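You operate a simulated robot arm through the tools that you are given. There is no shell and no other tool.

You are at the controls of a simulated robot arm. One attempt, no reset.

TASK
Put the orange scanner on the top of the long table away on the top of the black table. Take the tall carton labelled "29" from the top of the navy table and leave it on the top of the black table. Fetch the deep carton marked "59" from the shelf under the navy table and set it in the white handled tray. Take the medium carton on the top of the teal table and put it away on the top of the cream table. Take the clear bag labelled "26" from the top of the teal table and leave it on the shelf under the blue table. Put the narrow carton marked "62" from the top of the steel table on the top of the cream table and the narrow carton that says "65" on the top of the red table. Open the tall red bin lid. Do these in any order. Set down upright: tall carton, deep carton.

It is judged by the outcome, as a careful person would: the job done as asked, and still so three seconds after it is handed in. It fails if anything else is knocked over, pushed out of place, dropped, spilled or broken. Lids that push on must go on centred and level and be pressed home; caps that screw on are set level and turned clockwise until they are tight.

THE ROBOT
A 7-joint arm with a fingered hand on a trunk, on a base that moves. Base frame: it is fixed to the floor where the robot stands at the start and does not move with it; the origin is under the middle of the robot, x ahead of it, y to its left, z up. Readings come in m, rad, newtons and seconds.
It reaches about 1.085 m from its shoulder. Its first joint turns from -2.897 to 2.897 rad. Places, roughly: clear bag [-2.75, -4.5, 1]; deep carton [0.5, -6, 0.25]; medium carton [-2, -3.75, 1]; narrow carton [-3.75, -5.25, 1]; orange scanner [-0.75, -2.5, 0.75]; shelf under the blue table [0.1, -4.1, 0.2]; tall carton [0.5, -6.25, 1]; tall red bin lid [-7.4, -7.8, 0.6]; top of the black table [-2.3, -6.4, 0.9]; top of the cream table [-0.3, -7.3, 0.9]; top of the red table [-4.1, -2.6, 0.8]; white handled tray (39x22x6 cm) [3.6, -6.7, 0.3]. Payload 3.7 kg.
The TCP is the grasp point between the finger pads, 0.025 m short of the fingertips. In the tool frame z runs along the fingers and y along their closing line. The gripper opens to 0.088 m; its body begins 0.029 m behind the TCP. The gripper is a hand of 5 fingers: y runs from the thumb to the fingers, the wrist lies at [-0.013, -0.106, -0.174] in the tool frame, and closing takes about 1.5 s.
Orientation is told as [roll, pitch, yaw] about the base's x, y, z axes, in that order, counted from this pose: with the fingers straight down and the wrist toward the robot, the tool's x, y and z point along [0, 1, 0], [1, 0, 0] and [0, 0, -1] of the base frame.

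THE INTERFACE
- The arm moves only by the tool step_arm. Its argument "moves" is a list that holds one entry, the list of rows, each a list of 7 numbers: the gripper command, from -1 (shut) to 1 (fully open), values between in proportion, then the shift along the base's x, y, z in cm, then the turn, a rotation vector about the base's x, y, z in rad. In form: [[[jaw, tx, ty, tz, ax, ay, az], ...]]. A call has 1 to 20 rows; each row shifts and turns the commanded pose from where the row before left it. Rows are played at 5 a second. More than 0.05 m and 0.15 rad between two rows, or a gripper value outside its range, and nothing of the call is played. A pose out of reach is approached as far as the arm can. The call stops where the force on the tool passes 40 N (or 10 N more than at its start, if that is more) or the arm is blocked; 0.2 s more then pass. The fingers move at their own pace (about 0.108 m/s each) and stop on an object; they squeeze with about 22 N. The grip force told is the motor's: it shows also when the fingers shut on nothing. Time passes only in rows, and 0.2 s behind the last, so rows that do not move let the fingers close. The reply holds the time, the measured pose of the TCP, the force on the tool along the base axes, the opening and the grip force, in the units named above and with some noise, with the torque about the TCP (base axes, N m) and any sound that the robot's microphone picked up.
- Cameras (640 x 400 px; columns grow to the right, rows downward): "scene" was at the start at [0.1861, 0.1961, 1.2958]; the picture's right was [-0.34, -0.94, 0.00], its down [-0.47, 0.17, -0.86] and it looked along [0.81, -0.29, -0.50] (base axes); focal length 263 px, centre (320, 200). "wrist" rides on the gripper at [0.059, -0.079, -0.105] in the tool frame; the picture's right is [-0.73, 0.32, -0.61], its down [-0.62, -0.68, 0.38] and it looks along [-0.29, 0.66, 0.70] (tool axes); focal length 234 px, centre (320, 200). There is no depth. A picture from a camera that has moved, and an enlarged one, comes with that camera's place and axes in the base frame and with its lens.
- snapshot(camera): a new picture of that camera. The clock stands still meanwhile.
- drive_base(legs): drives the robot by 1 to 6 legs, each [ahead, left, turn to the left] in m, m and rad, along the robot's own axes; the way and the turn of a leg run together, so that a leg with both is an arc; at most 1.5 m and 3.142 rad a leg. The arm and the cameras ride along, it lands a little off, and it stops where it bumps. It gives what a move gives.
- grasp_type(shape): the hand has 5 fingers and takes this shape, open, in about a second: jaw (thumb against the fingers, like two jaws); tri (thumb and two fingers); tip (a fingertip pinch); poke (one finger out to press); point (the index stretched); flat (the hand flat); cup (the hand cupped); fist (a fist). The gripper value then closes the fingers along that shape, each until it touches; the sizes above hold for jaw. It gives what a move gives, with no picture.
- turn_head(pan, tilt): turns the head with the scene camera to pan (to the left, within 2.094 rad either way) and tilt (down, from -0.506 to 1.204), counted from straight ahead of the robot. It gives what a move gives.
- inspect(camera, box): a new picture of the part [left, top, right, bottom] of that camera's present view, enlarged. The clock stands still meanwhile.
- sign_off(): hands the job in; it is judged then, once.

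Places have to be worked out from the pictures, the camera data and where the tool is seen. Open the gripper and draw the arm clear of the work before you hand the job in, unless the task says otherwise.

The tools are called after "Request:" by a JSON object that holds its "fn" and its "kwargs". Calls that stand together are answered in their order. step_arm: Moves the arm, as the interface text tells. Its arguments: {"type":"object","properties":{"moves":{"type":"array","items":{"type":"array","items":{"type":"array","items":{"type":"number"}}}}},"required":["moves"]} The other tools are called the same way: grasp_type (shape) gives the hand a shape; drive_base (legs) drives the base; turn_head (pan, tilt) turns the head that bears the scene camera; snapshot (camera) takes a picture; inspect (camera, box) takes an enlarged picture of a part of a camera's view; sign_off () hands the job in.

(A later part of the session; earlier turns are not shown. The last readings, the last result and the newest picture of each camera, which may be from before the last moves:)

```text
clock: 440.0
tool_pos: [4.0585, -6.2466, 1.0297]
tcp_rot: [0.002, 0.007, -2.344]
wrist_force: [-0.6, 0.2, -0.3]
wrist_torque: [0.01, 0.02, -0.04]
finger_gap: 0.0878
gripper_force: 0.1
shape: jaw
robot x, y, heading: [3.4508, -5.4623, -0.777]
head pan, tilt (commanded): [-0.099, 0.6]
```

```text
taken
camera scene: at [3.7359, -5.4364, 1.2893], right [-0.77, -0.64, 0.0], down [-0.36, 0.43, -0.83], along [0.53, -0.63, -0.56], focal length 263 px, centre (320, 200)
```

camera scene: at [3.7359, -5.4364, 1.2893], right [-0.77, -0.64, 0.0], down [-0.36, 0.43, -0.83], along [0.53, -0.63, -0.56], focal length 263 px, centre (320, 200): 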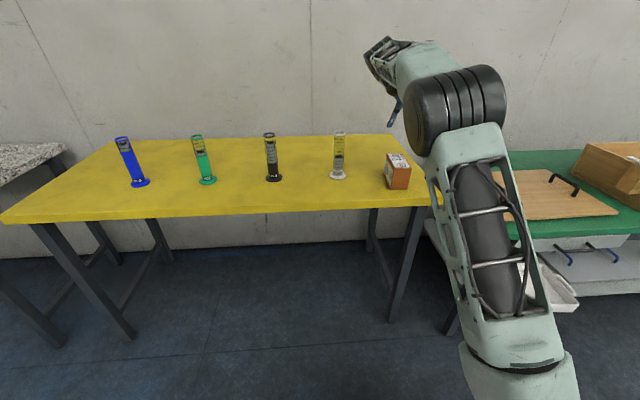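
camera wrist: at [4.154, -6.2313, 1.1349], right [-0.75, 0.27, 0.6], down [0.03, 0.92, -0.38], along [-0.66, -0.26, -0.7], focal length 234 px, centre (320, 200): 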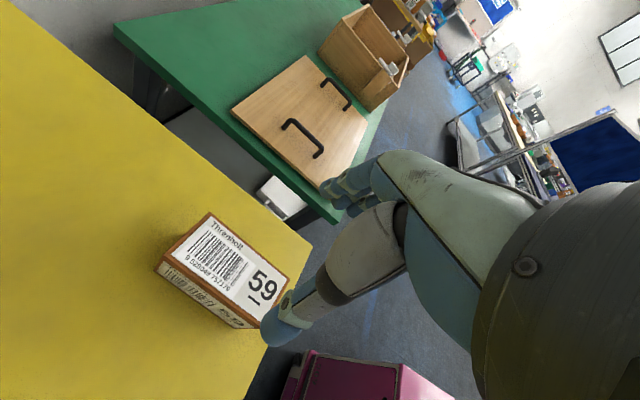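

Aligned (carton centre a≈1.547, b≈7.29). I descend around it and close at the same height as before.

Request:
{"fn": "step_arm", "kwargs": {"moves": [[[1, 0.1, -0.3, -3.5, 0, 0, 0], [1, 0, 0, -3.5, 0, 0, 0], [1, 0, 0, -3.5, 0, 0, 0], [1, 0, 0, -3.0, 0, 0, 0], [1, 0, 0, -1.5, 0, 0, 0], [1, 0, 0, -1.1, 0, 0, 0], [1, 0, 0, 0, 0, 0, 0]]]}}

Request:
{"fn": "snapshot", "kwargs": {"camera": "wrist"}}

```text
clock: 441.6
tool_pos: [4.0571, -6.25, 0.8681]
tcp_rot: [0.001, 0.006, -2.345]
wrist_force: [-1.1, -0.8, 1.6]
wrist_torque: [-0.07, 0.01, 0.02]
finger_gap: 0.0876
gripper_force: 0.1
shape: jaw
robot x, y, heading: [3.4496, -5.4609, -0.774]
head pan, tilt (commanded): [-0.099, 0.6]
```

```text
taken
camera wrist: at [4.1535, -6.2344, 0.9739], right [-0.75, 0.27, 0.6], down [0.03, 0.92, -0.38], along [-0.66, -0.26, -0.7], focal length 234 px, centre (320, 200)
```

wrist: 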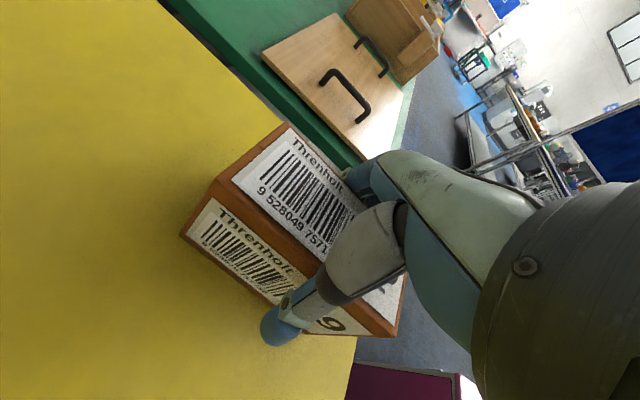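

Carton is between thumb and fingers. I close and lift.

Request:
{"fn": "step_arm", "kwargs": {"moves": [[[-1, 0, 0, 0, 0, 0, 0], [-1, 0, 0, 0, 0, 0, 0], [-1, 0, 0, 0, 0, 0, 0], [-1, 0, 0, 0, 0, 0, 0], [-1, 0, 0, 0, 0, 0, 0], [-1, 0, 0, 0, 0, 0, 0], [-1, 0, 0, 0, 0, 0, 0], [-1, 0, 0, 1, 0, 0, 0], [-1, 0, 0, 3, 0, 0, 0], [-1, 0, 0, 4, 0, 0, 0], [-1, 0, 0, 4, 0, 0, 0], [-1, 0, 0, 4, 0, 0, 0], [-1, 0, 0, 4, 0, 0, 0], [-1, 0, 0, 0, 0, 0, 0]]]}}

Request:
{"fn": "snapshot", "kwargs": {"camera": "wrist"}}

```text
clock: 444.6
tool_pos: [4.0579, -6.2508, 1.0681]
tcp_rot: [0.0, 0.007, -2.345]
wrist_force: [0.3, -0.6, -4.7]
wrist_torque: [0.03, 0.0, 0.0]
finger_gap: 0.0604
gripper_force: 21.8
shape: jaw
robot x, y, heading: [3.4504, -5.4612, -0.776]
head pan, tilt (commanded): [-0.099, 0.6]
```

```text
taken
camera wrist: at [4.1534, -6.2353, 1.1739], right [-0.75, 0.27, 0.6], down [0.03, 0.93, -0.38], along [-0.66, -0.26, -0.7], focal length 234 px, centre (320, 200)
```

wrist: 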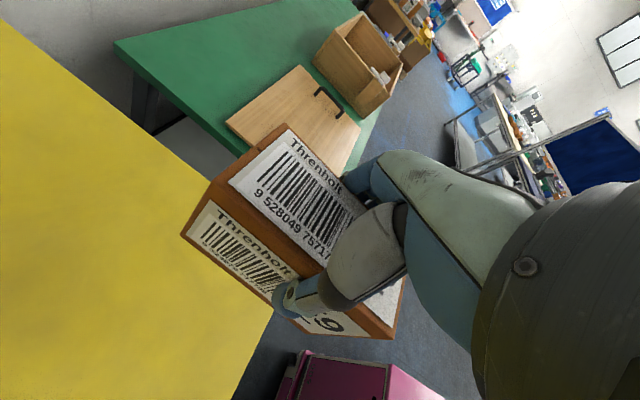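

Held firmly. I retract while yawing back to the natural orientation, then drive back to the tray.

Request:
{"fn": "step_arm", "kwargs": {"moves": [[[-1, -1.67, 2.7, 0.3, 0, 0, 0.1418], [-1, -1.67, 2.7, 0.3, 0, 0, 0.1418], [-1, -1.67, 2.7, 0.3, 0, 0, 0.1418], [-1, -1.67, 2.7, 0.3, 0, 0, 0.1418], [-1, -1.67, 2.7, 0.3, 0, 0, 0.1418], [-1, -1.67, 2.7, 0.3, 0, 0, 0.1418], [-1, -1.67, 2.7, 0.3, 0, 0, 0.1418], [-1, -1.67, 2.7, 0.3, 0, 0, 0.1418], [-1, -1.67, 2.7, 0.3, 0, 0, 0.1418], [-1, -1.67, 2.7, 0.3, 0, 0, 0.1418], [-1, -1.67, 2.7, 0.3, 0, 0, 0.1418], [-1, 0, 0, 0, 0, 0, 0]]]}}

Request:
{"fn": "drive_base", "kwargs": {"legs": [[-0.1, 0.0, -0.008], [0.0, -0.48, 0.0], [0.0, -0.47, 0.0]]}}

Request:
{"fn": "turn_head", "kwargs": {"pan": 0.2, "tilt": 0.8}}

Request:
{"fn": "snapshot", "kwargs": {"camera": "scene"}}

Request:
{"fn": "inspect", "kwargs": {"camera": "scene", "box": [280, 140, 480, 265]}}

```text
clock: 447.2
tool_pos: [3.8735, -5.9525, 1.103]
tcp_rot: [0.002, 0.007, -0.782]
wrist_force: [0.3, 0.1, -5.5]
wrist_torque: [-0.04, 0.04, -0.01]
finger_gap: 0.0603
gripper_force: 21.9
shape: jaw
robot x, y, heading: [3.4497, -5.4604, -0.771]
head pan, tilt (commanded): [-0.099, 0.6]
```

```text
clock: 453.3
tool_pos: [3.1263, -6.5668, 1.1039]
tcp_rot: [0.002, 0.009, -0.781]
wrist_force: [-0.3, 0.1, -4.0]
wrist_torque: [-0.05, 0.01, -0.02]
finger_gap: 0.0603
gripper_force: 21.9
shape: jaw
robot x, y, heading: [2.704, -6.0793, -0.775]
head pan, tilt (commanded): [-0.099, 0.6]
```

```text
clock: 454.1
tool_pos: [3.1271, -6.5666, 1.1033]
tcp_rot: [0.001, 0.009, -0.781]
wrist_force: [0.7, 0.0, -3.8]
wrist_torque: [-0.02, 0.02, -0.01]
finger_gap: 0.0603
gripper_force: 21.9
shape: jaw
robot x, y, heading: [2.7003, -6.0796, -0.771]
head pan, tilt (commanded): [0.201, 0.799]
```

```text
taken
camera scene: at [2.9985, -6.0272, 1.2725], right [-0.54, -0.84, 0.0], down [-0.6, 0.39, -0.7], along [0.59, -0.38, -0.72], focal length 263 px, centre (320, 200)
```

scene: 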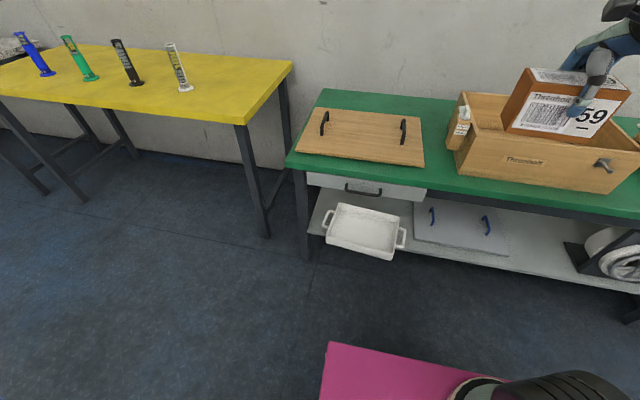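

```text
3.20 times, centred on (380, 202) of scene
camera zoom: at [2.9985, -6.0272, 1.2725], right [-0.54, -0.84, 0.0], down [-0.6, 0.39, -0.7], along [0.59, -0.38, -0.72], focal length 842 px, centre (128, 192)
```

zoom: 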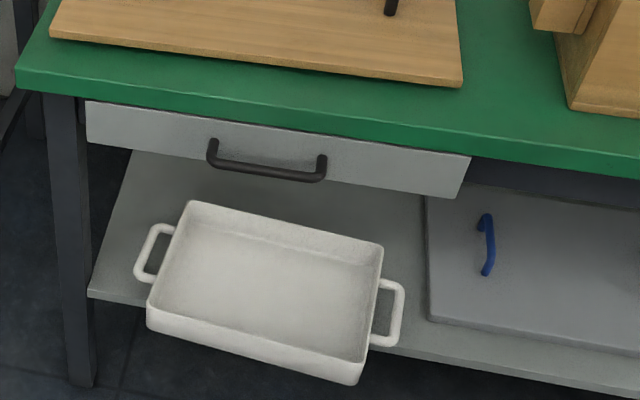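

I bring the carton in front of the tray's middle and lower it to just above rim height, still in front of the tray.

Request:
{"fn": "step_arm", "kwargs": {"moves": [[[-1, 3.62, 2.55, 0, 0, 0, 0], [-1, 3.62, 2.55, 0, 0, 0, 0], [-1, 3.62, 2.55, 0, 0, 0, 0], [-1, 3.62, 2.55, 0, 0, 0, 0], [-1, 3.62, 2.55, 0, 0, 0, 0], [-1, 3.62, 2.55, 0, 0, 0, 0], [-1, 0, 0, -4.5, 0, 0, 0], [-1, 0, 0, -4.5, 0, 0, 0], [-1, 0, 0, -4.5, 0, 0, 0], [-1, 0, 0, -4.5, 0, 0, 0], [-1, 0, 0, -4.5, 0, 0, 0], [-1, 0, 0, -4.5, 0, 0, 0], [-1, 0, 0, -4.5, 0, 0, 0], [-1, 0, 0, -4.5, 0, 0, 0]]]}}

Request:
{"fn": "step_arm", "kwargs": {"moves": [[[-1, 0, 0, -4.5, 0, 0, 0], [-1, 0, 0, -4.5, 0, 0, 0], [-1, 0, 0, -4.5, 0, 0, 0], [-1, 0, 0, -4.5, 0, 0, 0], [-1, 0, 0, -4.5, 0, 0, 0], [-1, 0, 0, -4.5, 0, 0, 0], [-1, 0, 0, -3.5, 0, 0, 0], [-1, 0, 0, 0, 0, 0, 0]]]}}

Request:
{"fn": "snapshot", "kwargs": {"camera": "wrist"}}

Request:
{"fn": "inspect", "kwargs": {"camera": "scene", "box": [240, 130, 560, 330]}}

```text
clock: 457.1
tool_pos: [3.3421, -6.4116, 0.7425]
tcp_rot: [0.001, 0.008, -0.783]
wrist_force: [0.7, -0.9, -4.6]
wrist_torque: [0.0, 0.05, 0.03]
finger_gap: 0.0601
gripper_force: 22.2
shape: jaw
robot x, y, heading: [2.7045, -6.0782, -0.769]
head pan, tilt (commanded): [0.201, 0.799]
```

```text
clock: 458.9
tool_pos: [3.3429, -6.4118, 0.4364]
tcp_rot: [0.002, 0.008, -0.783]
wrist_force: [0.0, 0.2, -4.6]
wrist_torque: [-0.02, 0.0, 0.02]
finger_gap: 0.0601
gripper_force: 21.8
shape: jaw
robot x, y, heading: [2.7003, -6.075, -0.774]
head pan, tilt (commanded): [0.201, 0.799]
```

```text
taken
camera wrist: at [3.329, -6.3158, 0.5418], right [-0.28, -0.75, 0.6], down [-0.92, 0.04, -0.38], along [0.26, -0.66, -0.7], focal length 234 px, centre (320, 200)
```

wrist: 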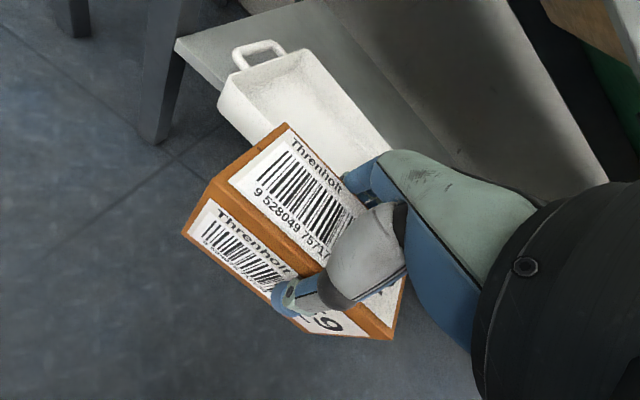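

```text
2.00 times, centred on (400, 230) of scene
camera zoom: at [2.9986, -6.0271, 1.2724], right [-0.54, -0.84, 0.0], down [-0.6, 0.39, -0.7], along [0.59, -0.38, -0.72], focal length 526 px, centre (160, 140)
```

zoom: 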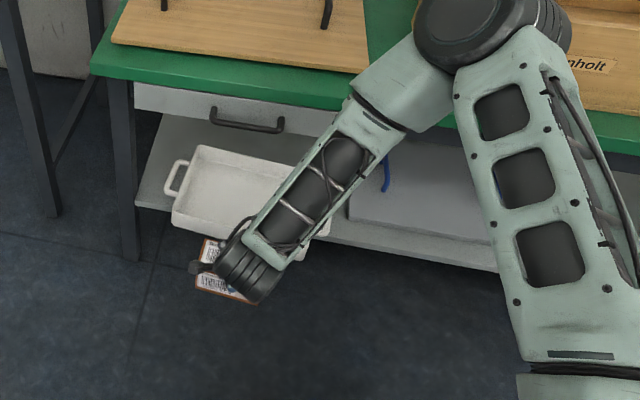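

The carton is 2.5 cm above rim height. I move it forward over the tray's front half.

Request:
{"fn": "step_arm", "kwargs": {"moves": [[[-1, 2.5, -2.5, 0, 0, 0, 0], [-1, 2.5, -2.5, 0, 0, 0, 0], [-1, 2.5, -2.5, 0, 0, 0, 0], [-1, 2.5, -2.5, 0, 0, 0, 0], [-1, 2.5, -2.5, 0, 0, 0, 0], [-1, 2.5, -2.5, 0, 0, 0, 0], [-1, 0, 0, 0, 0, 0, 0]]]}}

Request:
{"fn": "snapshot", "kwargs": {"camera": "wrist"}}

Request:
{"fn": "inspect", "kwargs": {"camera": "scene", "box": [280, 140, 480, 265]}}

```text
clock: 460.5
tool_pos: [3.4949, -6.5626, 0.4375]
tcp_rot: [0.001, 0.008, -0.782]
wrist_force: [-0.1, -0.3, -4.9]
wrist_torque: [0.0, 0.04, 0.03]
finger_gap: 0.0598
gripper_force: 22.0
shape: jaw
robot x, y, heading: [2.7014, -6.0753, -0.773]
head pan, tilt (commanded): [0.201, 0.799]
```

```text
taken
camera wrist: at [3.4795, -6.4656, 0.5436], right [-0.28, -0.75, 0.6], down [-0.92, 0.04, -0.38], along [0.26, -0.66, -0.7], focal length 234 px, centre (320, 200)
```

wrist: 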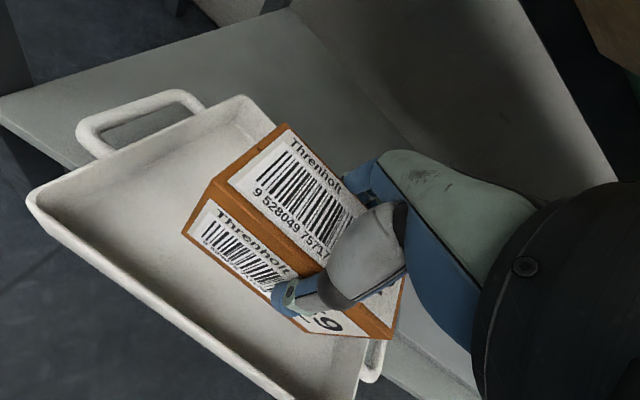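

```text
3.20 times, centred on (380, 202) of scene
camera zoom: at [2.9986, -6.0272, 1.2724], right [-0.54, -0.84, 0.0], down [-0.6, 0.39, -0.7], along [0.59, -0.38, -0.72], focal length 842 px, centre (128, 192)
```

zoom: 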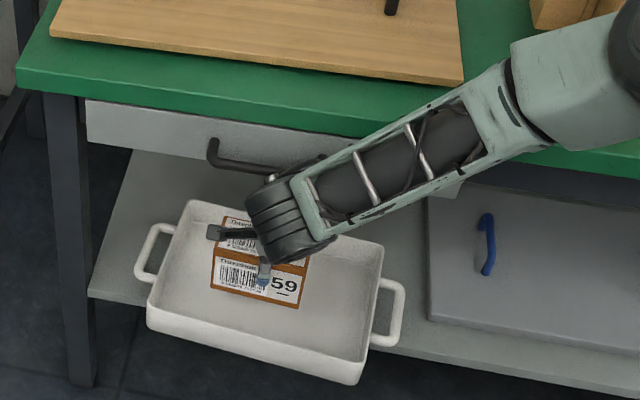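

The carton hovers over the tray with clearance to its walls. I lower it gently onto the tray floor.

Request:
{"fn": "step_arm", "kwargs": {"moves": [[[-1, 0, 0, -2, 0, 0, 0], [-1, 0, 0, -2, 0, 0, 0], [-1, 0, 0, -2, 0, 0, 0], [-1, 0, 0, -0.8, 0, 0, 0], [-1, 0, 0, -0.5, 0, 0, 0], [-1, 0, 0, 0, 0, 0, 0]]]}}

Request:
{"fn": "snapshot", "kwargs": {"camera": "wrist"}}

Request:
{"fn": "inspect", "kwargs": {"camera": "scene", "box": [280, 140, 480, 265]}}

```text
clock: 461.9
tool_pos: [3.4924, -6.5632, 0.364]
tcp_rot: [0.003, 0.009, -0.781]
wrist_force: [0.3, -0.3, -4.2]
wrist_torque: [-0.01, 0.01, 0.01]
finger_gap: 0.0601
gripper_force: 21.7
shape: jaw
robot x, y, heading: [2.7026, -6.0782, -0.768]
head pan, tilt (commanded): [0.201, 0.799]
```

```text
taken
camera wrist: at [3.4791, -6.467, 0.4696], right [-0.28, -0.75, 0.6], down [-0.92, 0.04, -0.38], along [0.26, -0.66, -0.7], focal length 234 px, centre (320, 200)
```

wrist: 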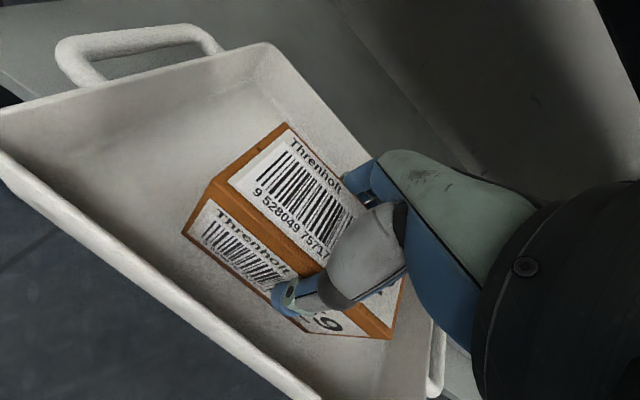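

```text
3.20 times, centred on (380, 202) of scene
camera zoom: at [2.9987, -6.0271, 1.2724], right [-0.54, -0.84, 0.0], down [-0.6, 0.39, -0.7], along [0.59, -0.38, -0.72], focal length 842 px, centre (128, 192)
```

zoom: 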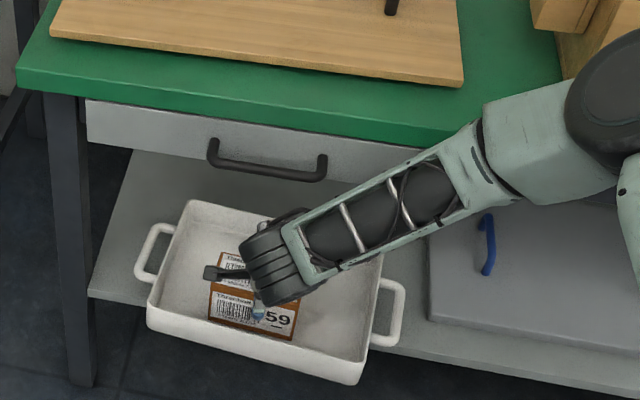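

Almost on the tray floor; I continue in 4 mm steps until contact.

Request:
{"fn": "step_arm", "kwargs": {"moves": [[[-1, 0, 0, -0.5, 0, 0, 0], [-1, 0, 0, -0.4, 0, 0, 0], [-1, 0, 0, 0, 0, 0, 0]]]}}

Request:
{"fn": "step_arm", "kwargs": {"moves": [[[-1, 0, 0, -0.4, 0, 0, 0], [-1, 0, 0, 0, 0, 0, 0]]]}}

```text
clock: 462.7
tool_pos: [3.4945, -6.5648, 0.3557]
tcp_rot: [0.002, 0.006, -0.782]
wrist_force: [0.2, 0.7, -1.1]
wrist_torque: [0.11, -0.01, 0.06]
finger_gap: 0.0599
gripper_force: 22.3
shape: jaw
robot x, y, heading: [2.6974, -6.0771, -0.771]
head pan, tilt (commanded): [0.201, 0.799]
```

```text
clock: 463.3
tool_pos: [3.494, -6.5648, 0.3533]
tcp_rot: [0.002, 0.006, -0.783]
wrist_force: [-1.0, -0.4, 17.2]
wrist_torque: [0.17, 0.13, 0.0]
finger_gap: 0.06
gripper_force: 22.1
shape: jaw
robot x, y, heading: [2.7022, -6.0785, -0.775]
head pan, tilt (commanded): [0.201, 0.799]
```

Contact on the tray floor. I ease off 2 mm, open partially, and rise straight up.

Request:
{"fn": "step_arm", "kwargs": {"moves": [[[-1, 0, 0, 0.25, 0, 0, 0], [0.2, 0, 0, 0, 0, 0, 0], [0.5, 0, 0, 0, 0, 0, 0], [0.6, 0, 0, 0, 0, 0, 0], [0.6, 0, 0, 0, 0, 0, 0], [0.6, 0, 0, 0, 0, 0, 0], [0.6, 0, 0, 1, 0, 0, 0], [0.6, 0, 0, 2, 0, 0, 0], [0.6, 0, 0, 3, 0, 0, 0], [0.6, 0, 0, 2, 0, 0, 0], [0.6, 0, 0, 0, 0, 0, 0]]]}}

Request:
{"fn": "snapshot", "kwargs": {"camera": "wrist"}}

Request:
{"fn": "inspect", "kwargs": {"camera": "scene", "box": [280, 140, 480, 265]}}

```text
clock: 465.7
tool_pos: [3.4946, -6.5658, 0.4342]
tcp_rot: [0.001, 0.009, -0.781]
wrist_force: [-0.7, 0.2, -0.9]
wrist_torque: [-0.03, 0.0, 0.02]
finger_gap: 0.07
gripper_force: 0.0
shape: jaw
robot x, y, heading: [2.6999, -6.0753, -0.772]
head pan, tilt (commanded): [0.201, 0.799]
```

```text
taken
camera wrist: at [3.4796, -6.4681, 0.5404], right [-0.28, -0.75, 0.6], down [-0.92, 0.04, -0.38], along [0.26, -0.66, -0.7], focal length 234 px, centre (320, 200)
```

wrist: 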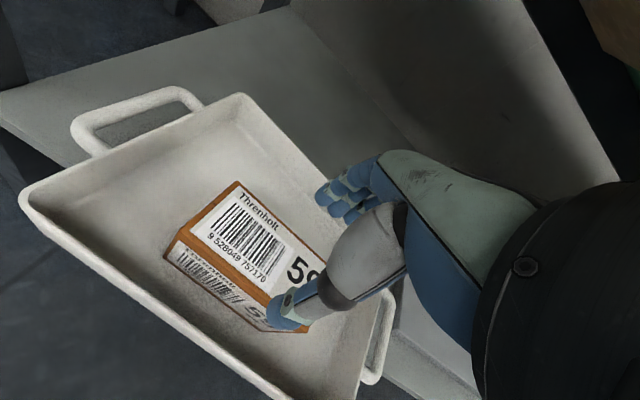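

```text
3.20 times, centred on (380, 202) of scene
camera zoom: at [2.9985, -6.027, 1.2724], right [-0.54, -0.84, 0.0], down [-0.6, 0.39, -0.7], along [0.59, -0.38, -0.72], focal length 842 px, centre (128, 192)
```

zoom: 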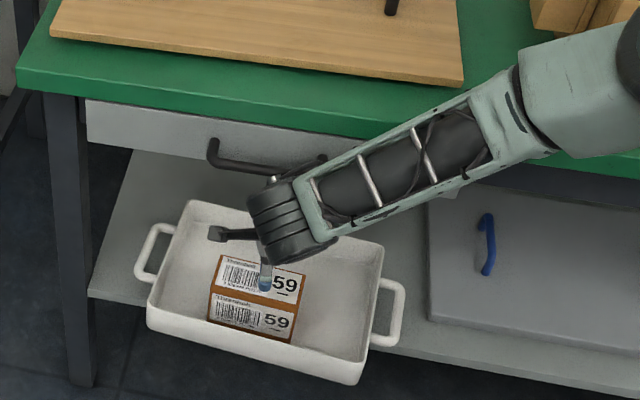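

Carton 59 stands upright in the tray. Now I back the hand out over the front rim, close it, and go to the tray's right side to nudge the tray back into its original lateral position.

Request:
{"fn": "step_arm", "kwargs": {"moves": [[[0.6, -3.0, 3.0, 0.3, 0, 0, 0], [0.6, -3.0, 3.0, 0.3, 0, 0, 0], [0.6, -3.0, 3.0, 0.3, 0, 0, 0], [0.6, -3.0, 3.0, 0.3, 0, 0, 0], [-1, -3.0, 3.0, 0, 0, 0, 0], [-1, -3.4, -3.4, 0, 0, 0, 0], [-1, -3.4, -3.4, 0, 0, 0, 0], [-1, -3.4, -3.4, 0, 0, 0, 0], [-1, -3.4, -3.4, 0, 0, 0, 0], [-1, -3.4, -3.4, 0, 0, 0, 0], [-1, -3.4, -3.4, 0, 0, 0, 0], [-1, 0, 0, 0, 0, 0, 0]]]}}

Request:
{"fn": "snapshot", "kwargs": {"camera": "wrist"}}

Request:
{"fn": "inspect", "kwargs": {"camera": "scene", "box": [280, 140, 480, 265]}}

```text
clock: 468.3
tool_pos: [3.1406, -6.618, 0.4468]
tcp_rot: [0.001, 0.008, -0.782]
wrist_force: [-0.8, -0.2, 1.5]
wrist_torque: [-0.01, 0.0, -0.04]
finger_gap: 0.0
gripper_force: 21.9
shape: jaw
robot x, y, heading: [2.701, -6.0762, -0.768]
head pan, tilt (commanded): [0.201, 0.799]
```

```text
taken
camera wrist: at [3.1261, -6.5205, 0.5521], right [-0.28, -0.75, 0.6], down [-0.92, 0.04, -0.38], along [0.26, -0.66, -0.7], focal length 234 px, centre (320, 200)
```

wrist: 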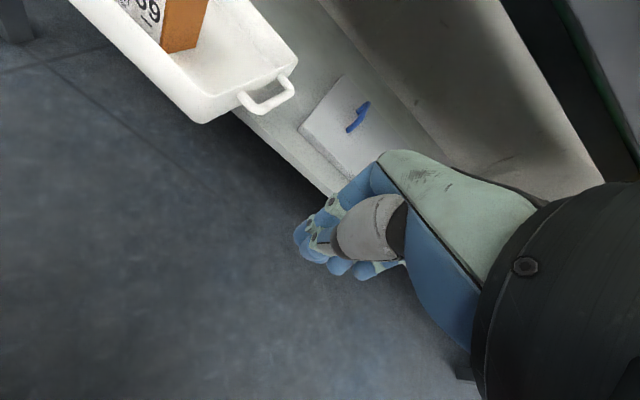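

```text
3.20 times, centred on (380, 202) of scene
camera zoom: at [2.9985, -6.0272, 1.2724], right [-0.54, -0.84, 0.0], down [-0.6, 0.39, -0.7], along [0.59, -0.38, -0.72], focal length 842 px, centre (128, 192)
```

zoom: 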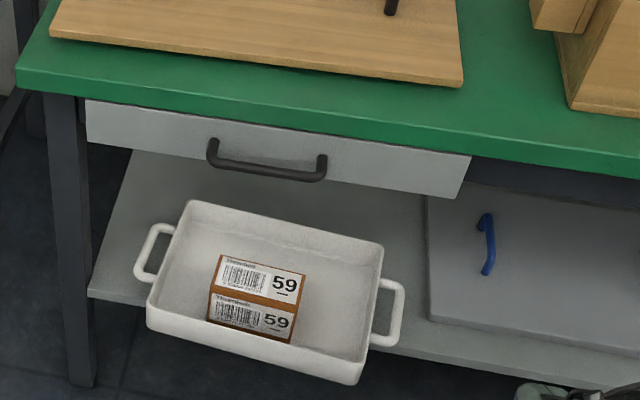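

The tray is steady. I lower the closed hand to the right of the tray's handle and move in beside it.

Request:
{"fn": "step_arm", "kwargs": {"moves": [[[-1, 0, 0, -3, 0, 0, 0], [-1, 0, 0, -3, 0, 0, 0], [-1, 0, 0, -2.7, 0, 0, 0], [-1, 2.95, -2.95, 0, 0, 0, 0], [-1, 2.95, -2.95, 0, 0, 0, 0], [-1, 2.95, -2.95, 0, 0, 0, 0], [-1, 2.95, -2.95, 0, 0, 0, 0], [-1, 2.95, -2.95, 0, 0, 0, 0], [-1, 2.95, -2.95, 0, 0, 0, 0], [-1, 0, 0, 0, 0, 0, 0]]]}}

Request:
{"fn": "snapshot", "kwargs": {"camera": "wrist"}}

Request:
{"fn": "inspect", "kwargs": {"camera": "scene", "box": [280, 140, 480, 265]}}

```text
clock: 470.5
tool_pos: [3.3187, -6.8035, 0.3699]
tcp_rot: [0.002, 0.009, -0.783]
wrist_force: [0.0, -0.5, -0.2]
wrist_torque: [-0.01, 0.05, -0.01]
finger_gap: 0.0
gripper_force: 22.1
shape: jaw
out of reach, approached as far as the arm can: row 3
robot x, y, heading: [2.7015, -6.0773, -0.772]
head pan, tilt (commanded): [0.201, 0.799]
```

```text
taken
camera wrist: at [3.3039, -6.7068, 0.4756], right [-0.28, -0.75, 0.6], down [-0.92, 0.04, -0.38], along [0.26, -0.66, -0.7], focal length 234 px, centre (320, 200)
```

wrist: 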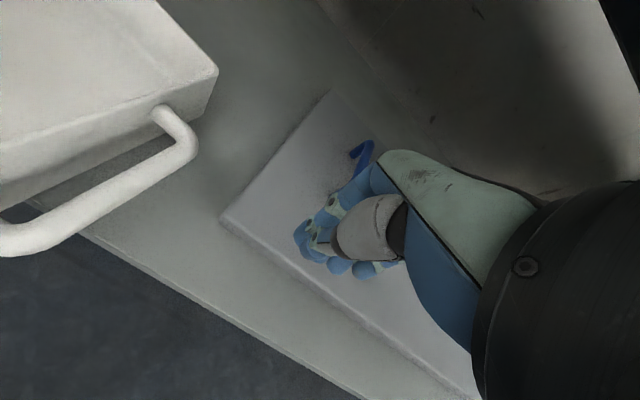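

```text
3.20 times, centred on (380, 202) of scene
camera zoom: at [2.9984, -6.027, 1.2724], right [-0.54, -0.84, 0.0], down [-0.6, 0.39, -0.7], along [0.59, -0.38, -0.72], focal length 842 px, centre (128, 192)
```

zoom: 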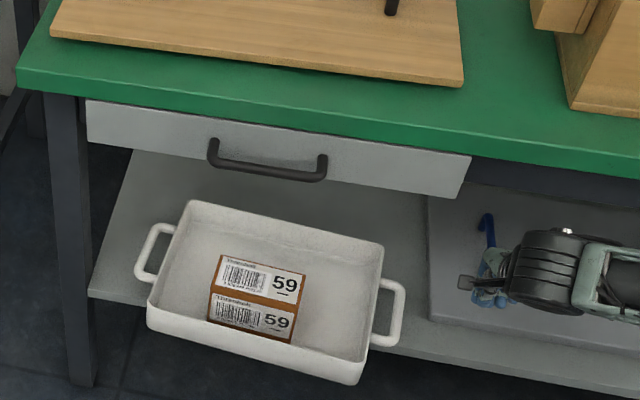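

The hand is to the right of the tray handle. I move left until near contact.

Request:
{"fn": "step_arm", "kwargs": {"moves": [[[-1, 1.1, 1.1, -0.4, 0, 0, 0], [-1, 1.1, 1.1, -0.4, 0, 0, 0], [-1, 1.1, 1.1, -0.4, 0, 0, 0], [-1, 1.1, 1.1, 0, 0, 0, 0], [-1, 0, 0, 0, 0, 0, 0]]]}}

Request:
{"fn": "snapshot", "kwargs": {"camera": "wrist"}}

Request:
{"fn": "inspect", "kwargs": {"camera": "scene", "box": [280, 140, 480, 265]}}

```text
clock: 471.7
tool_pos: [3.3635, -6.7614, 0.3568]
tcp_rot: [0.001, 0.008, -0.782]
wrist_force: [-0.3, -0.1, -0.1]
wrist_torque: [-0.01, 0.03, -0.01]
finger_gap: 0.0
gripper_force: 22.3
shape: jaw
robot x, y, heading: [2.7007, -6.0774, -0.771]
head pan, tilt (commanded): [0.201, 0.799]
```

```text
taken
camera wrist: at [3.3495, -6.6638, 0.4615], right [-0.28, -0.75, 0.6], down [-0.92, 0.04, -0.38], along [0.26, -0.66, -0.7], focal length 234 px, centre (320, 200)
```

wrist: 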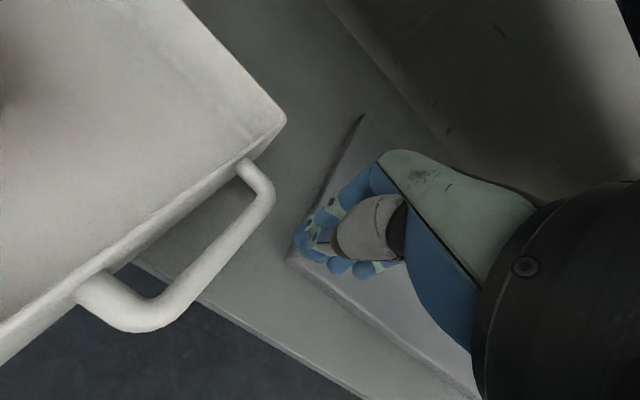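

```text
3.20 times, centred on (380, 202) of scene
camera zoom: at [2.9984, -6.027, 1.2724], right [-0.54, -0.84, 0.0], down [-0.6, 0.39, -0.7], along [0.59, -0.38, -0.72], focal length 842 px, centre (128, 192)
```

zoom: 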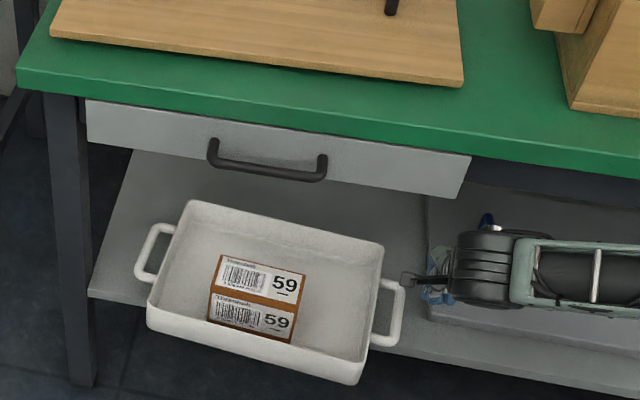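

About 2.4 cm gap remains. I push left 5 cm in small steps to shift the tray ≈2.6 cm.

Request:
{"fn": "step_arm", "kwargs": {"moves": [[[-1, 0.71, 0.71, 0, 0, 0, 0], [-1, 0.71, 0.71, 0, 0, 0, 0], [-1, 0.71, 0.71, 0, 0, 0, 0], [-1, 0.71, 0.71, 0, 0, 0, 0], [-1, 0.71, 0.71, 0, 0, 0, 0], [-1, 0, 0, 0, 0, 0, 0]]]}}

Request:
{"fn": "inspect", "kwargs": {"camera": "scene", "box": [280, 140, 480, 265]}}

```text
clock: 473.1
tool_pos: [3.4002, -6.7257, 0.3566]
tcp_rot: [0.002, 0.008, -0.783]
wrist_force: [-0.4, 0.6, -0.4]
wrist_torque: [0.01, 0.0, -0.04]
finger_gap: 0.0002
gripper_force: 22.3
shape: jaw
robot x, y, heading: [2.702, -6.0743, -0.771]
head pan, tilt (commanded): [0.201, 0.799]
```

```text
3.20 times, centred on (380, 202) of scene
camera zoom: at [2.9985, -6.0271, 1.2724], right [-0.54, -0.84, 0.0], down [-0.6, 0.39, -0.7], along [0.59, -0.38, -0.72], focal length 842 px, centre (128, 192)
```

zoom: 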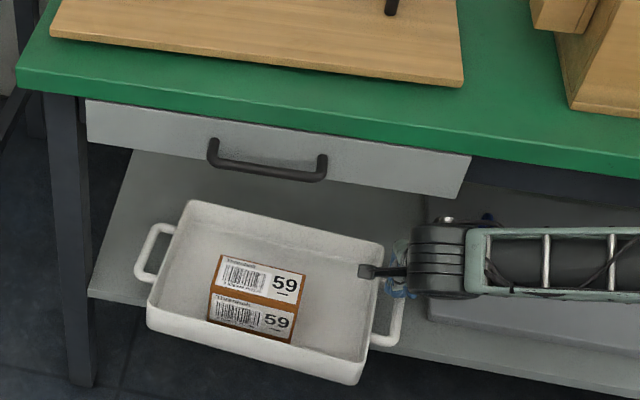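

The tray doesn't seem to have moved; I check the wrist view.

Request:
{"fn": "snapshot", "kwargs": {"camera": "wrist"}}

```text
taken
camera wrist: at [3.3852, -6.6288, 0.4628], right [-0.28, -0.75, 0.6], down [-0.92, 0.04, -0.38], along [0.26, -0.66, -0.7], focal length 234 px, centre (320, 200)
```

wrist: 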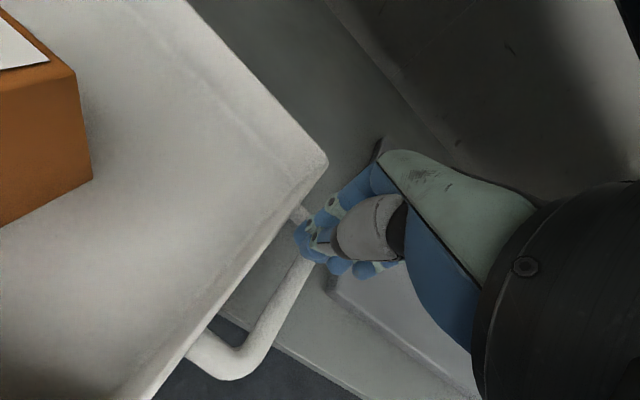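

The fingertips are just above the handle. I back off right 4.5 cm, lower 2.5 cm, and push left again.

Request:
{"fn": "step_arm", "kwargs": {"moves": [[[-1, -1.6, -1.6, 0, 0, 0, 0], [-1, -1.6, -1.6, 0, 0, 0, 0], [-1, -0.3, 0.3, -1.3, 0, 0, 0], [-1, -0.3, 0.3, -1.2, 0, 0, 0], [-1, 0, 0, 0, 0, 0, 0]]]}}

Request:
{"fn": "step_arm", "kwargs": {"moves": [[[-1, 0.71, 0.71, 0, 0, 0, 0], [-1, 0.71, 0.71, 0, 0, 0, 0], [-1, 0.71, 0.71, 0, 0, 0, 0], [-1, 0.71, 0.71, 0, 0, 0, 0], [-1, 0, 0, 0, 0, 0, 0]]]}}

Request:
{"fn": "snapshot", "kwargs": {"camera": "wrist"}}

Request:
{"fn": "inspect", "kwargs": {"camera": "scene", "box": [280, 140, 480, 265]}}

```text
clock: 474.3
tool_pos: [3.3618, -6.752, 0.3311]
tcp_rot: [0.001, 0.009, -0.782]
wrist_force: [-1.3, 0.0, 0.2]
wrist_torque: [-0.01, -0.02, -0.03]
finger_gap: 0.0003
gripper_force: 21.4
shape: jaw
robot x, y, heading: [2.6997, -6.0766, -0.77]
head pan, tilt (commanded): [0.201, 0.799]
```

```text
clock: 475.5
tool_pos: [3.3906, -6.7224, 0.3329]
tcp_rot: [0.001, 0.007, -0.781]
wrist_force: [-1.0, -1.9, 1.0]
wrist_torque: [0.01, 0.02, -0.02]
finger_gap: 0.0
gripper_force: 22.1
shape: jaw
robot x, y, heading: [2.7027, -6.0777, -0.77]
head pan, tilt (commanded): [0.201, 0.799]
```

```text
taken
camera wrist: at [3.3758, -6.6265, 0.4378], right [-0.28, -0.75, 0.6], down [-0.92, 0.04, -0.38], along [0.26, -0.66, -0.7], focal length 234 px, centre (320, 200)
```

wrist: 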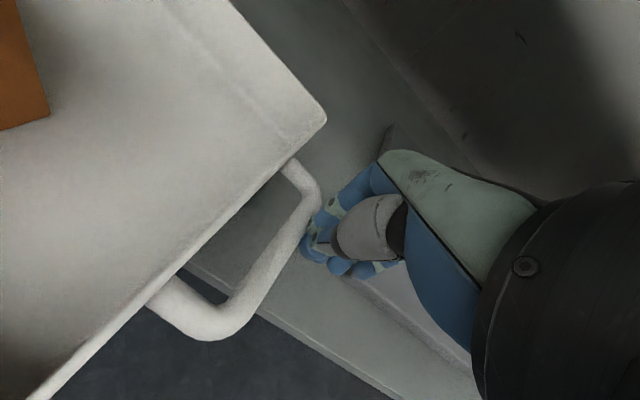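

```text
3.20 times, centred on (380, 202) of scene
camera zoom: at [2.9984, -6.0271, 1.2725], right [-0.54, -0.84, 0.0], down [-0.6, 0.39, -0.7], along [0.59, -0.38, -0.72], focal length 842 px, centre (128, 192)
```

zoom: 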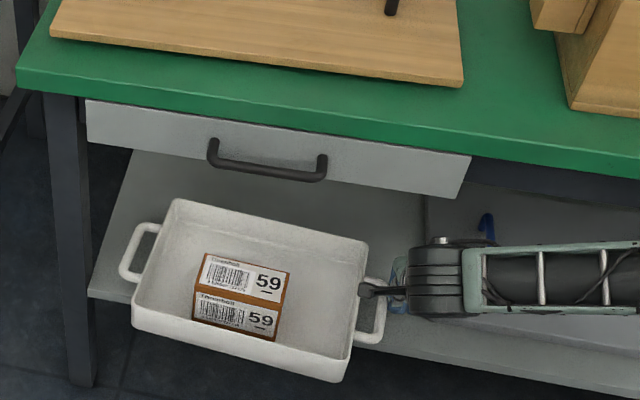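

The tray shifted left ≈2.1 cm. I push half a centimetre more, then retract.

Request:
{"fn": "step_arm", "kwargs": {"moves": [[[-1, 0.4, 0.4, 0, 0, 0, 0], [-1, 0, 0, 0, 0, 0, 0], [-1, -1.5, -1.5, 0, 0, 0, 0], [-1, -2, -2, 0, 0, 0, 0], [-1, -3.0, 3.0, 0.5, 0, 0, 0], [-1, -3.0, 3.0, 0.5, 0, 0, 0], [-1, -3.0, 3.0, 0.5, 0, 0, 0], [-1, -3.0, 3.0, 0.5, 0, 0, 0], [-1, -3.0, 3.0, 0.5, 0, 0, 0], [-1, 0, 0, 0, 0, 0, 0]]]}}

Request:
{"fn": "inspect", "kwargs": {"camera": "scene", "box": [280, 140, 480, 265]}}

```text
clock: 477.7
tool_pos: [3.2105, -6.6039, 0.3583]
tcp_rot: [0.003, 0.008, -0.782]
wrist_force: [-0.2, 0.3, -0.4]
wrist_torque: [0.0, -0.02, -0.01]
finger_gap: 0.0
gripper_force: 22.1
shape: jaw
robot x, y, heading: [2.7019, -6.0804, -0.771]
head pan, tilt (commanded): [0.201, 0.799]
```

```text
3.20 times, centred on (380, 202) of scene
camera zoom: at [2.9985, -6.0271, 1.2724], right [-0.54, -0.84, 0.0], down [-0.6, 0.39, -0.7], along [0.59, -0.38, -0.72], focal length 842 px, centre (128, 192)
```

zoom: 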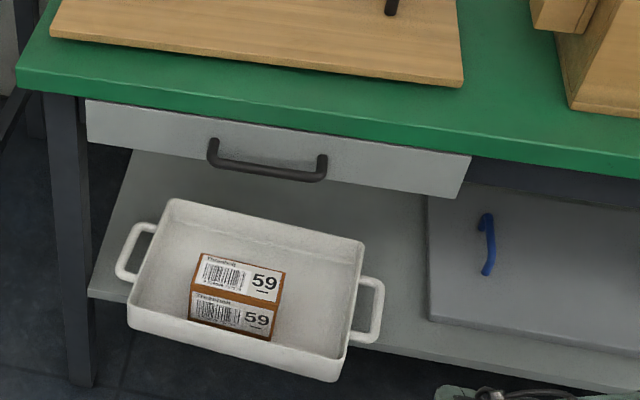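

Tray is laterally right again (centre a≈2.15), slightly skewed. Now I push its front wall back: first on the right half to square it.

Request:
{"fn": "step_arm", "kwargs": {"moves": [[[-1, 3.1, 3.1, -0.6, 0, 0, 0], [-1, 3.1, 3.1, -0.6, 0, 0, 0], [-1, 3.1, 3.1, -0.6, 0, 0, 0], [-1, 3.1, 3.1, -0.5, 0, 0, 0], [-1, 1.8, -1.8, 0, 0, 0, 0], [-1, 1.8, -1.8, 0, 0, 0, 0], [-1, 1.41, -1.41, 0, 0, 0, 0], [-1, 1.41, -1.41, 0, 0, 0, 0], [-1, 0, 0, 0, 0, 0, 0]]]}}

Request:
{"fn": "inspect", "kwargs": {"camera": "scene", "box": [280, 140, 480, 265]}}

Request:
{"fn": "snapshot", "kwargs": {"camera": "wrist"}}

```text
clock: 479.7
tool_pos: [3.3965, -6.5443, 0.3351]
tcp_rot: [0.001, 0.009, -0.783]
wrist_force: [-1.1, 2.6, 5.6]
wrist_torque: [-0.13, -0.04, -0.01]
finger_gap: 0.0001
gripper_force: 22.0
shape: jaw
robot x, y, heading: [2.7004, -6.0801, -0.772]
head pan, tilt (commanded): [0.201, 0.799]
```

```text
3.20 times, centred on (380, 202) of scene
camera zoom: at [2.9983, -6.0269, 1.2725], right [-0.54, -0.84, 0.0], down [-0.6, 0.39, -0.7], along [0.59, -0.38, -0.72], focal length 842 px, centre (128, 192)
```

zoom: 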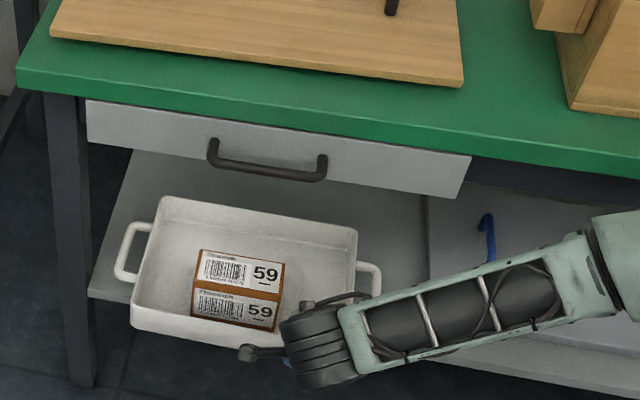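

```text
taken
camera wrist: at [3.3821, -6.4474, 0.4405], right [-0.28, -0.75, 0.6], down [-0.92, 0.04, -0.38], along [0.26, -0.66, -0.7], focal length 234 px, centre (320, 200)
```

wrist: 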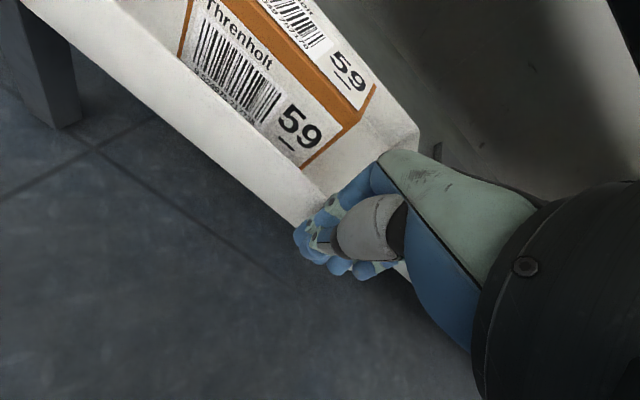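

The tray is square again. I move to the middle of the front wall and push it straight back in 2 cm steps toward its original place (front at b≈7.172).

Request:
{"fn": "step_arm", "kwargs": {"moves": [[[-1, -1.41, 1.41, 0, 0, 0, 0], [-1, 2.7, 2.7, 0, 0, 0, 0], [-1, 2.7, 2.7, 0, 0, 0, 0], [-1, 1.41, -1.41, 0, 0, 0, 0], [-1, 1.41, -1.41, 0, 0, 0, 0], [-1, 1.41, -1.41, 0, 0, 0, 0], [-1, 1.41, -1.41, 0, 0, 0, 0], [-1, 0, 0, 0, 0, 0, 0]]]}}

Request:
{"fn": "inspect", "kwargs": {"camera": "scene", "box": [280, 140, 480, 265]}}

```text
clock: 481.5
tool_pos: [3.4939, -6.5326, 0.335]
tcp_rot: [0.001, 0.008, -0.78]
wrist_force: [-2.9, 0.8, 2.4]
wrist_torque: [-0.07, -0.04, -0.02]
finger_gap: 0.0
gripper_force: 22.0
shape: jaw
robot x, y, heading: [2.6997, -6.0769, -0.768]
head pan, tilt (commanded): [0.201, 0.799]
```

```text
3.20 times, centred on (380, 202) of scene
camera zoom: at [2.9984, -6.0269, 1.2725], right [-0.54, -0.84, 0.0], down [-0.6, 0.39, -0.7], along [0.59, -0.38, -0.72], focal length 842 px, centre (128, 192)
```

zoom: 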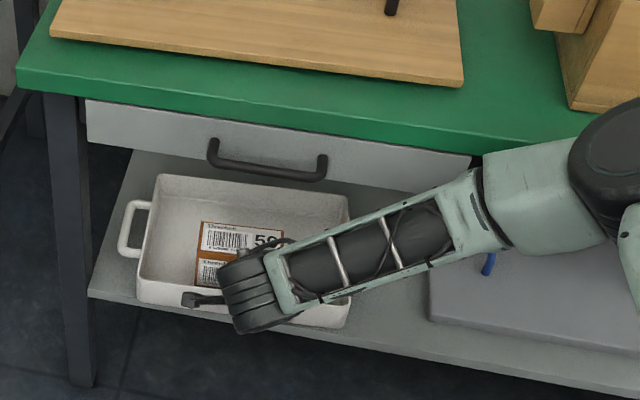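

Good, it slides back straight with the carton upright. I push 6 cm more.

Request:
{"fn": "step_arm", "kwargs": {"moves": [[[-1, 1.41, -1.41, 0, 0, 0, 0], [-1, 1.41, -1.41, 0, 0, 0, 0], [-1, 1.3, -1.3, 0, 0, 0, 0], [-1, 0, 0, 0, 0, 0, 0]]]}}

Request:
{"fn": "inspect", "kwargs": {"camera": "scene", "box": [280, 140, 480, 265]}}

```text
clock: 482.5
tool_pos: [3.535, -6.5741, 0.3347]
tcp_rot: [0.002, 0.007, -0.781]
wrist_force: [-2.6, 2.2, 2.7]
wrist_torque: [-0.07, -0.05, -0.04]
finger_gap: 0.0001
gripper_force: 21.7
shape: jaw
robot x, y, heading: [2.6997, -6.0747, -0.773]
head pan, tilt (commanded): [0.201, 0.799]
```

```text
3.20 times, centred on (380, 202) of scene
camera zoom: at [2.9984, -6.027, 1.2725], right [-0.54, -0.84, 0.0], down [-0.6, 0.39, -0.7], along [0.59, -0.38, -0.72], focal length 842 px, centre (128, 192)
```

zoom: 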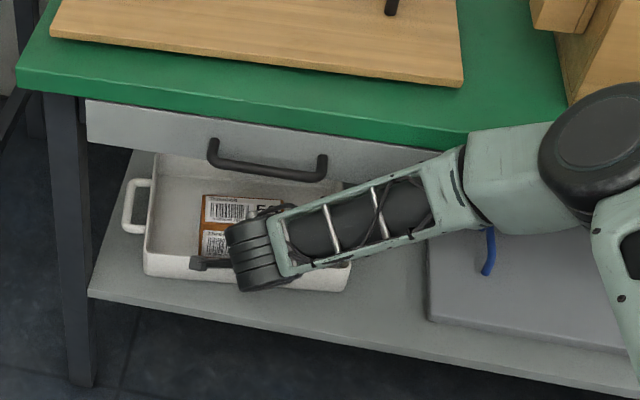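

I retract the hand and check the tray's final pose.

Request:
{"fn": "step_arm", "kwargs": {"moves": [[[-1, -2.0, 2.0, 0, 0, 0, 0], [-1, -3.0, 3.0, 0.3, 0, 0, 0], [-1, -3.0, 3.0, 0.3, 0, 0, 0], [-1, -3.0, 3.0, 0.3, 0, 0, 0], [-1, -3.0, 3.0, 0.3, 0, 0, 0], [-1, -3.0, -3.0, 0.3, 0, 0, 0], [-1, -3.0, -3.0, 0.3, 0, 0, 0], [-1, -3.0, -3.0, 0.3, 0, 0, 0], [-1, 0, 0, 0, 0, 0, 0]]]}}

Request:
{"fn": "inspect", "kwargs": {"camera": "scene", "box": [280, 140, 480, 265]}}

```text
clock: 484.5
tool_pos: [3.3034, -6.5241, 0.3561]
tcp_rot: [0.002, 0.008, -0.782]
wrist_force: [0.3, 1.5, 0.0]
wrist_torque: [0.01, 0.0, -0.01]
finger_gap: 0.0
gripper_force: 22.5
shape: jaw
robot x, y, heading: [2.6989, -6.0754, -0.774]
head pan, tilt (commanded): [0.201, 0.799]
```

```text
3.20 times, centred on (380, 202) of scene
camera zoom: at [2.9985, -6.0271, 1.2724], right [-0.54, -0.84, 0.0], down [-0.6, 0.39, -0.7], along [0.59, -0.38, -0.72], focal length 842 px, centre (128, 192)
```

zoom: 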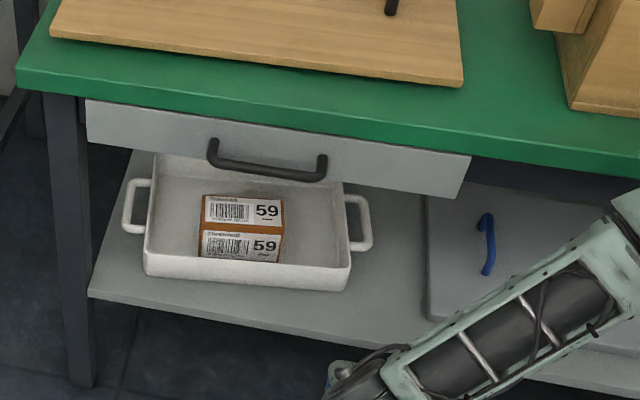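

The tray is nearly back, but skewed ~6° (left end 2–3 cm short). I push its left end back about 2.5 cm.

Request:
{"fn": "step_arm", "kwargs": {"moves": [[[-1, 3.35, 3.35, -0.4, 0, 0, 0], [-1, 3.35, 3.35, -0.4, 0, 0, 0], [-1, 3.35, 3.35, -0.4, 0, 0, 0], [-1, 3.35, 3.35, -0.4, 0, 0, 0], [-1, 3.35, 3.35, -0.4, 0, 0, 0], [-1, 3.2, -3.2, 0, 0, 0, 0], [-1, 3.2, -3.2, 0, 0, 0, 0], [-1, 3.2, -3.2, 0, 0, 0, 0], [-1, 3.2, -3.2, 0, 0, 0, 0], [-1, 0.9, -0.9, 0, 0, 0, 0], [-1, 0, 0, 0, 0, 0, 0]]]}}

Request:
{"fn": "inspect", "kwargs": {"camera": "scene", "box": [280, 140, 480, 265]}}

Request:
{"fn": "snapshot", "kwargs": {"camera": "wrist"}}

```text
clock: 486.9
tool_pos: [3.6094, -6.4922, 0.3343]
tcp_rot: [0.002, 0.008, -0.78]
wrist_force: [-1.2, 2.1, 1.7]
wrist_torque: [-0.06, 0.03, -0.02]
finger_gap: 0.0
gripper_force: 21.9
shape: jaw
robot x, y, heading: [2.7018, -6.0757, -0.772]
head pan, tilt (commanded): [0.201, 0.799]
```

```text
3.20 times, centred on (380, 202) of scene
camera zoom: at [2.9982, -6.0267, 1.2725], right [-0.54, -0.84, 0.0], down [-0.6, 0.39, -0.7], along [0.59, -0.38, -0.72], focal length 842 px, centre (128, 192)
```

zoom: 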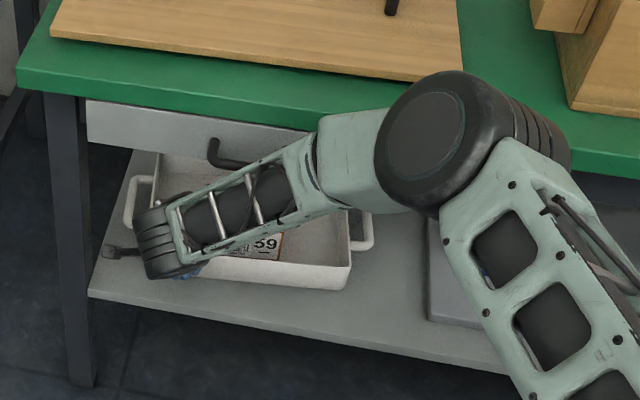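

```text
taken
camera wrist: at [3.5946, -6.3951, 0.4407], right [-0.28, -0.75, 0.6], down [-0.92, 0.04, -0.38], along [0.26, -0.66, -0.7], focal length 234 px, centre (320, 200)
```

wrist: 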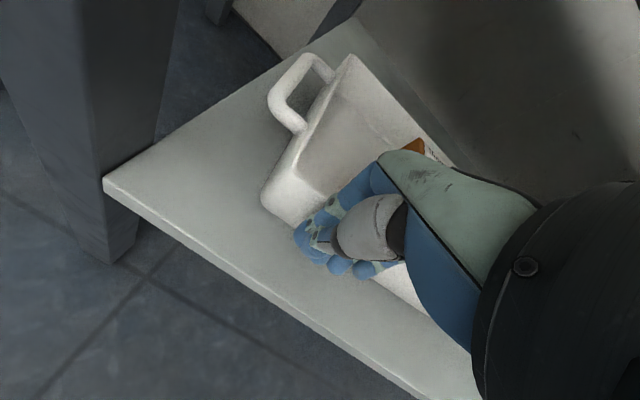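

In contact. I push 1.5 cm more, then retract and look.

Request:
{"fn": "step_arm", "kwargs": {"moves": [[[-1, 0.6, -0.6, 0, 0, 0, 0], [-1, 0.6, -0.6, 0, 0, 0, 0], [-1, 0, 0, 0, 0, 0, 0], [-1, -2.0, 2.0, 0, 0, 0, 0], [-1, -3.0, 3.0, 0.3, 0, 0, 0], [-1, -3.0, 3.0, 0.3, 0, 0, 0], [-1, -3.0, 3.0, 0.3, 0, 0, 0], [-1, -3.0, 3.0, 0.3, 0, 0, 0], [-1, -3.3, -3.3, 0.3, 0, 0, 0], [-1, -3.3, -3.3, 0.3, 0, 0, 0], [-1, -3.3, -3.3, 0.3, 0, 0, 0], [-1, -3.3, -3.3, 0.3, 0, 0, 0], [-1, -3.3, -3.3, 0.3, 0, 0, 0], [-1, 0, 0, 0, 0, 0, 0]]]}}

Request:
{"fn": "inspect", "kwargs": {"camera": "scene", "box": [280, 140, 480, 265]}}

```text
clock: 489.9
tool_pos: [3.3151, -6.5335, 0.3619]
tcp_rot: [0.001, 0.007, -0.781]
wrist_force: [-0.8, -0.1, 0.2]
wrist_torque: [-0.01, 0.02, 0.0]
finger_gap: 0.0001
gripper_force: 21.6
shape: jaw
robot x, y, heading: [2.7018, -6.0742, -0.774]
head pan, tilt (commanded): [0.201, 0.799]
```

```text
3.20 times, centred on (380, 202) of scene
camera zoom: at [2.9985, -6.0272, 1.2724], right [-0.54, -0.84, 0.0], down [-0.6, 0.39, -0.7], along [0.59, -0.38, -0.72], focal length 842 px, centre (128, 192)
```

zoom: 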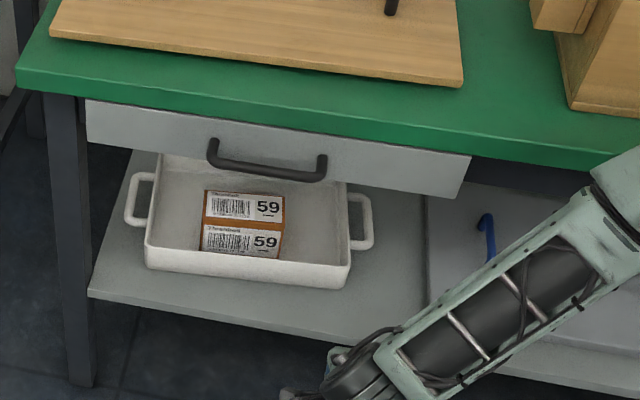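

The tray is back within about 1 cm of its place with carton 59 standing upright in it. I raise the arm clear and head back around to the teal table.

Request:
{"fn": "step_arm", "kwargs": {"moves": [[[0, -2.5, 2.5, 1, 0, 0, 0], [1, 0, 0, 4.5, 0, 0, 0], [1, 0, 0, 4.5, 0, 0, 0], [1, 0, 0, 4.5, 0, 0, 0], [1, 0, 0, 4.5, 0, 0, 0], [1, 0, 0, 4.5, 0, 0, 0], [1, 0, 0, 4.5, 0, 0, 0], [1, 0, 0, 4.5, 0, 0, 0], [1, 0, 0, 4.5, 0, 0, 0], [1, 0, 0, 4.5, 0, 0, 0], [1, 0, 0, 4.5, 0, 0, 0], [1, 0, 0, 4.5, 0, 0, 0], [1, 0, 0, 4.5, 0, 0, 0], [1, 0, 0, 4.5, 0, 0, 0], [1, 0, 0, 4.5, 0, 0, 0], [1, 0, 0, 4.5, 0, 0, 0], [1, 0, 0, 4.5, 0, 0, 0]]]}}

Request:
{"fn": "inspect", "kwargs": {"camera": "scene", "box": [240, 120, 520, 280]}}

```text
clock: 493.5
tool_pos: [3.2918, -6.5047, 1.0944]
tcp_rot: [0.0, 0.008, -0.784]
wrist_force: [0.0, -1.2, 0.7]
wrist_torque: [-0.01, -0.03, 0.02]
finger_gap: 0.0878
gripper_force: 0.0
shape: jaw
robot x, y, heading: [2.702, -6.0756, -0.77]
head pan, tilt (commanded): [0.201, 0.799]
```

```text
2.29 times, centred on (380, 200) of scene
camera zoom: at [2.9985, -6.027, 1.2724], right [-0.54, -0.84, 0.0], down [-0.6, 0.39, -0.7], along [0.59, -0.38, -0.72], focal length 601 px, centre (183, 200)
```

zoom: 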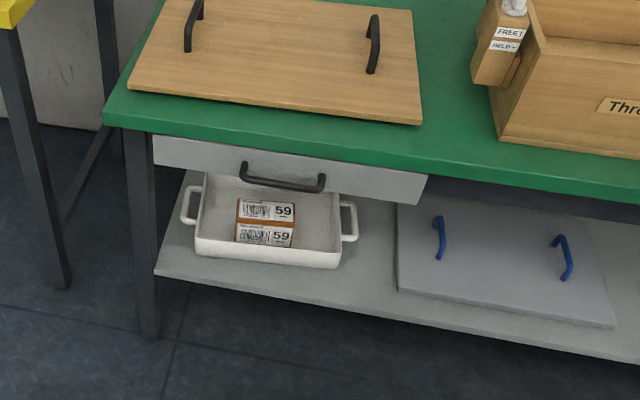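

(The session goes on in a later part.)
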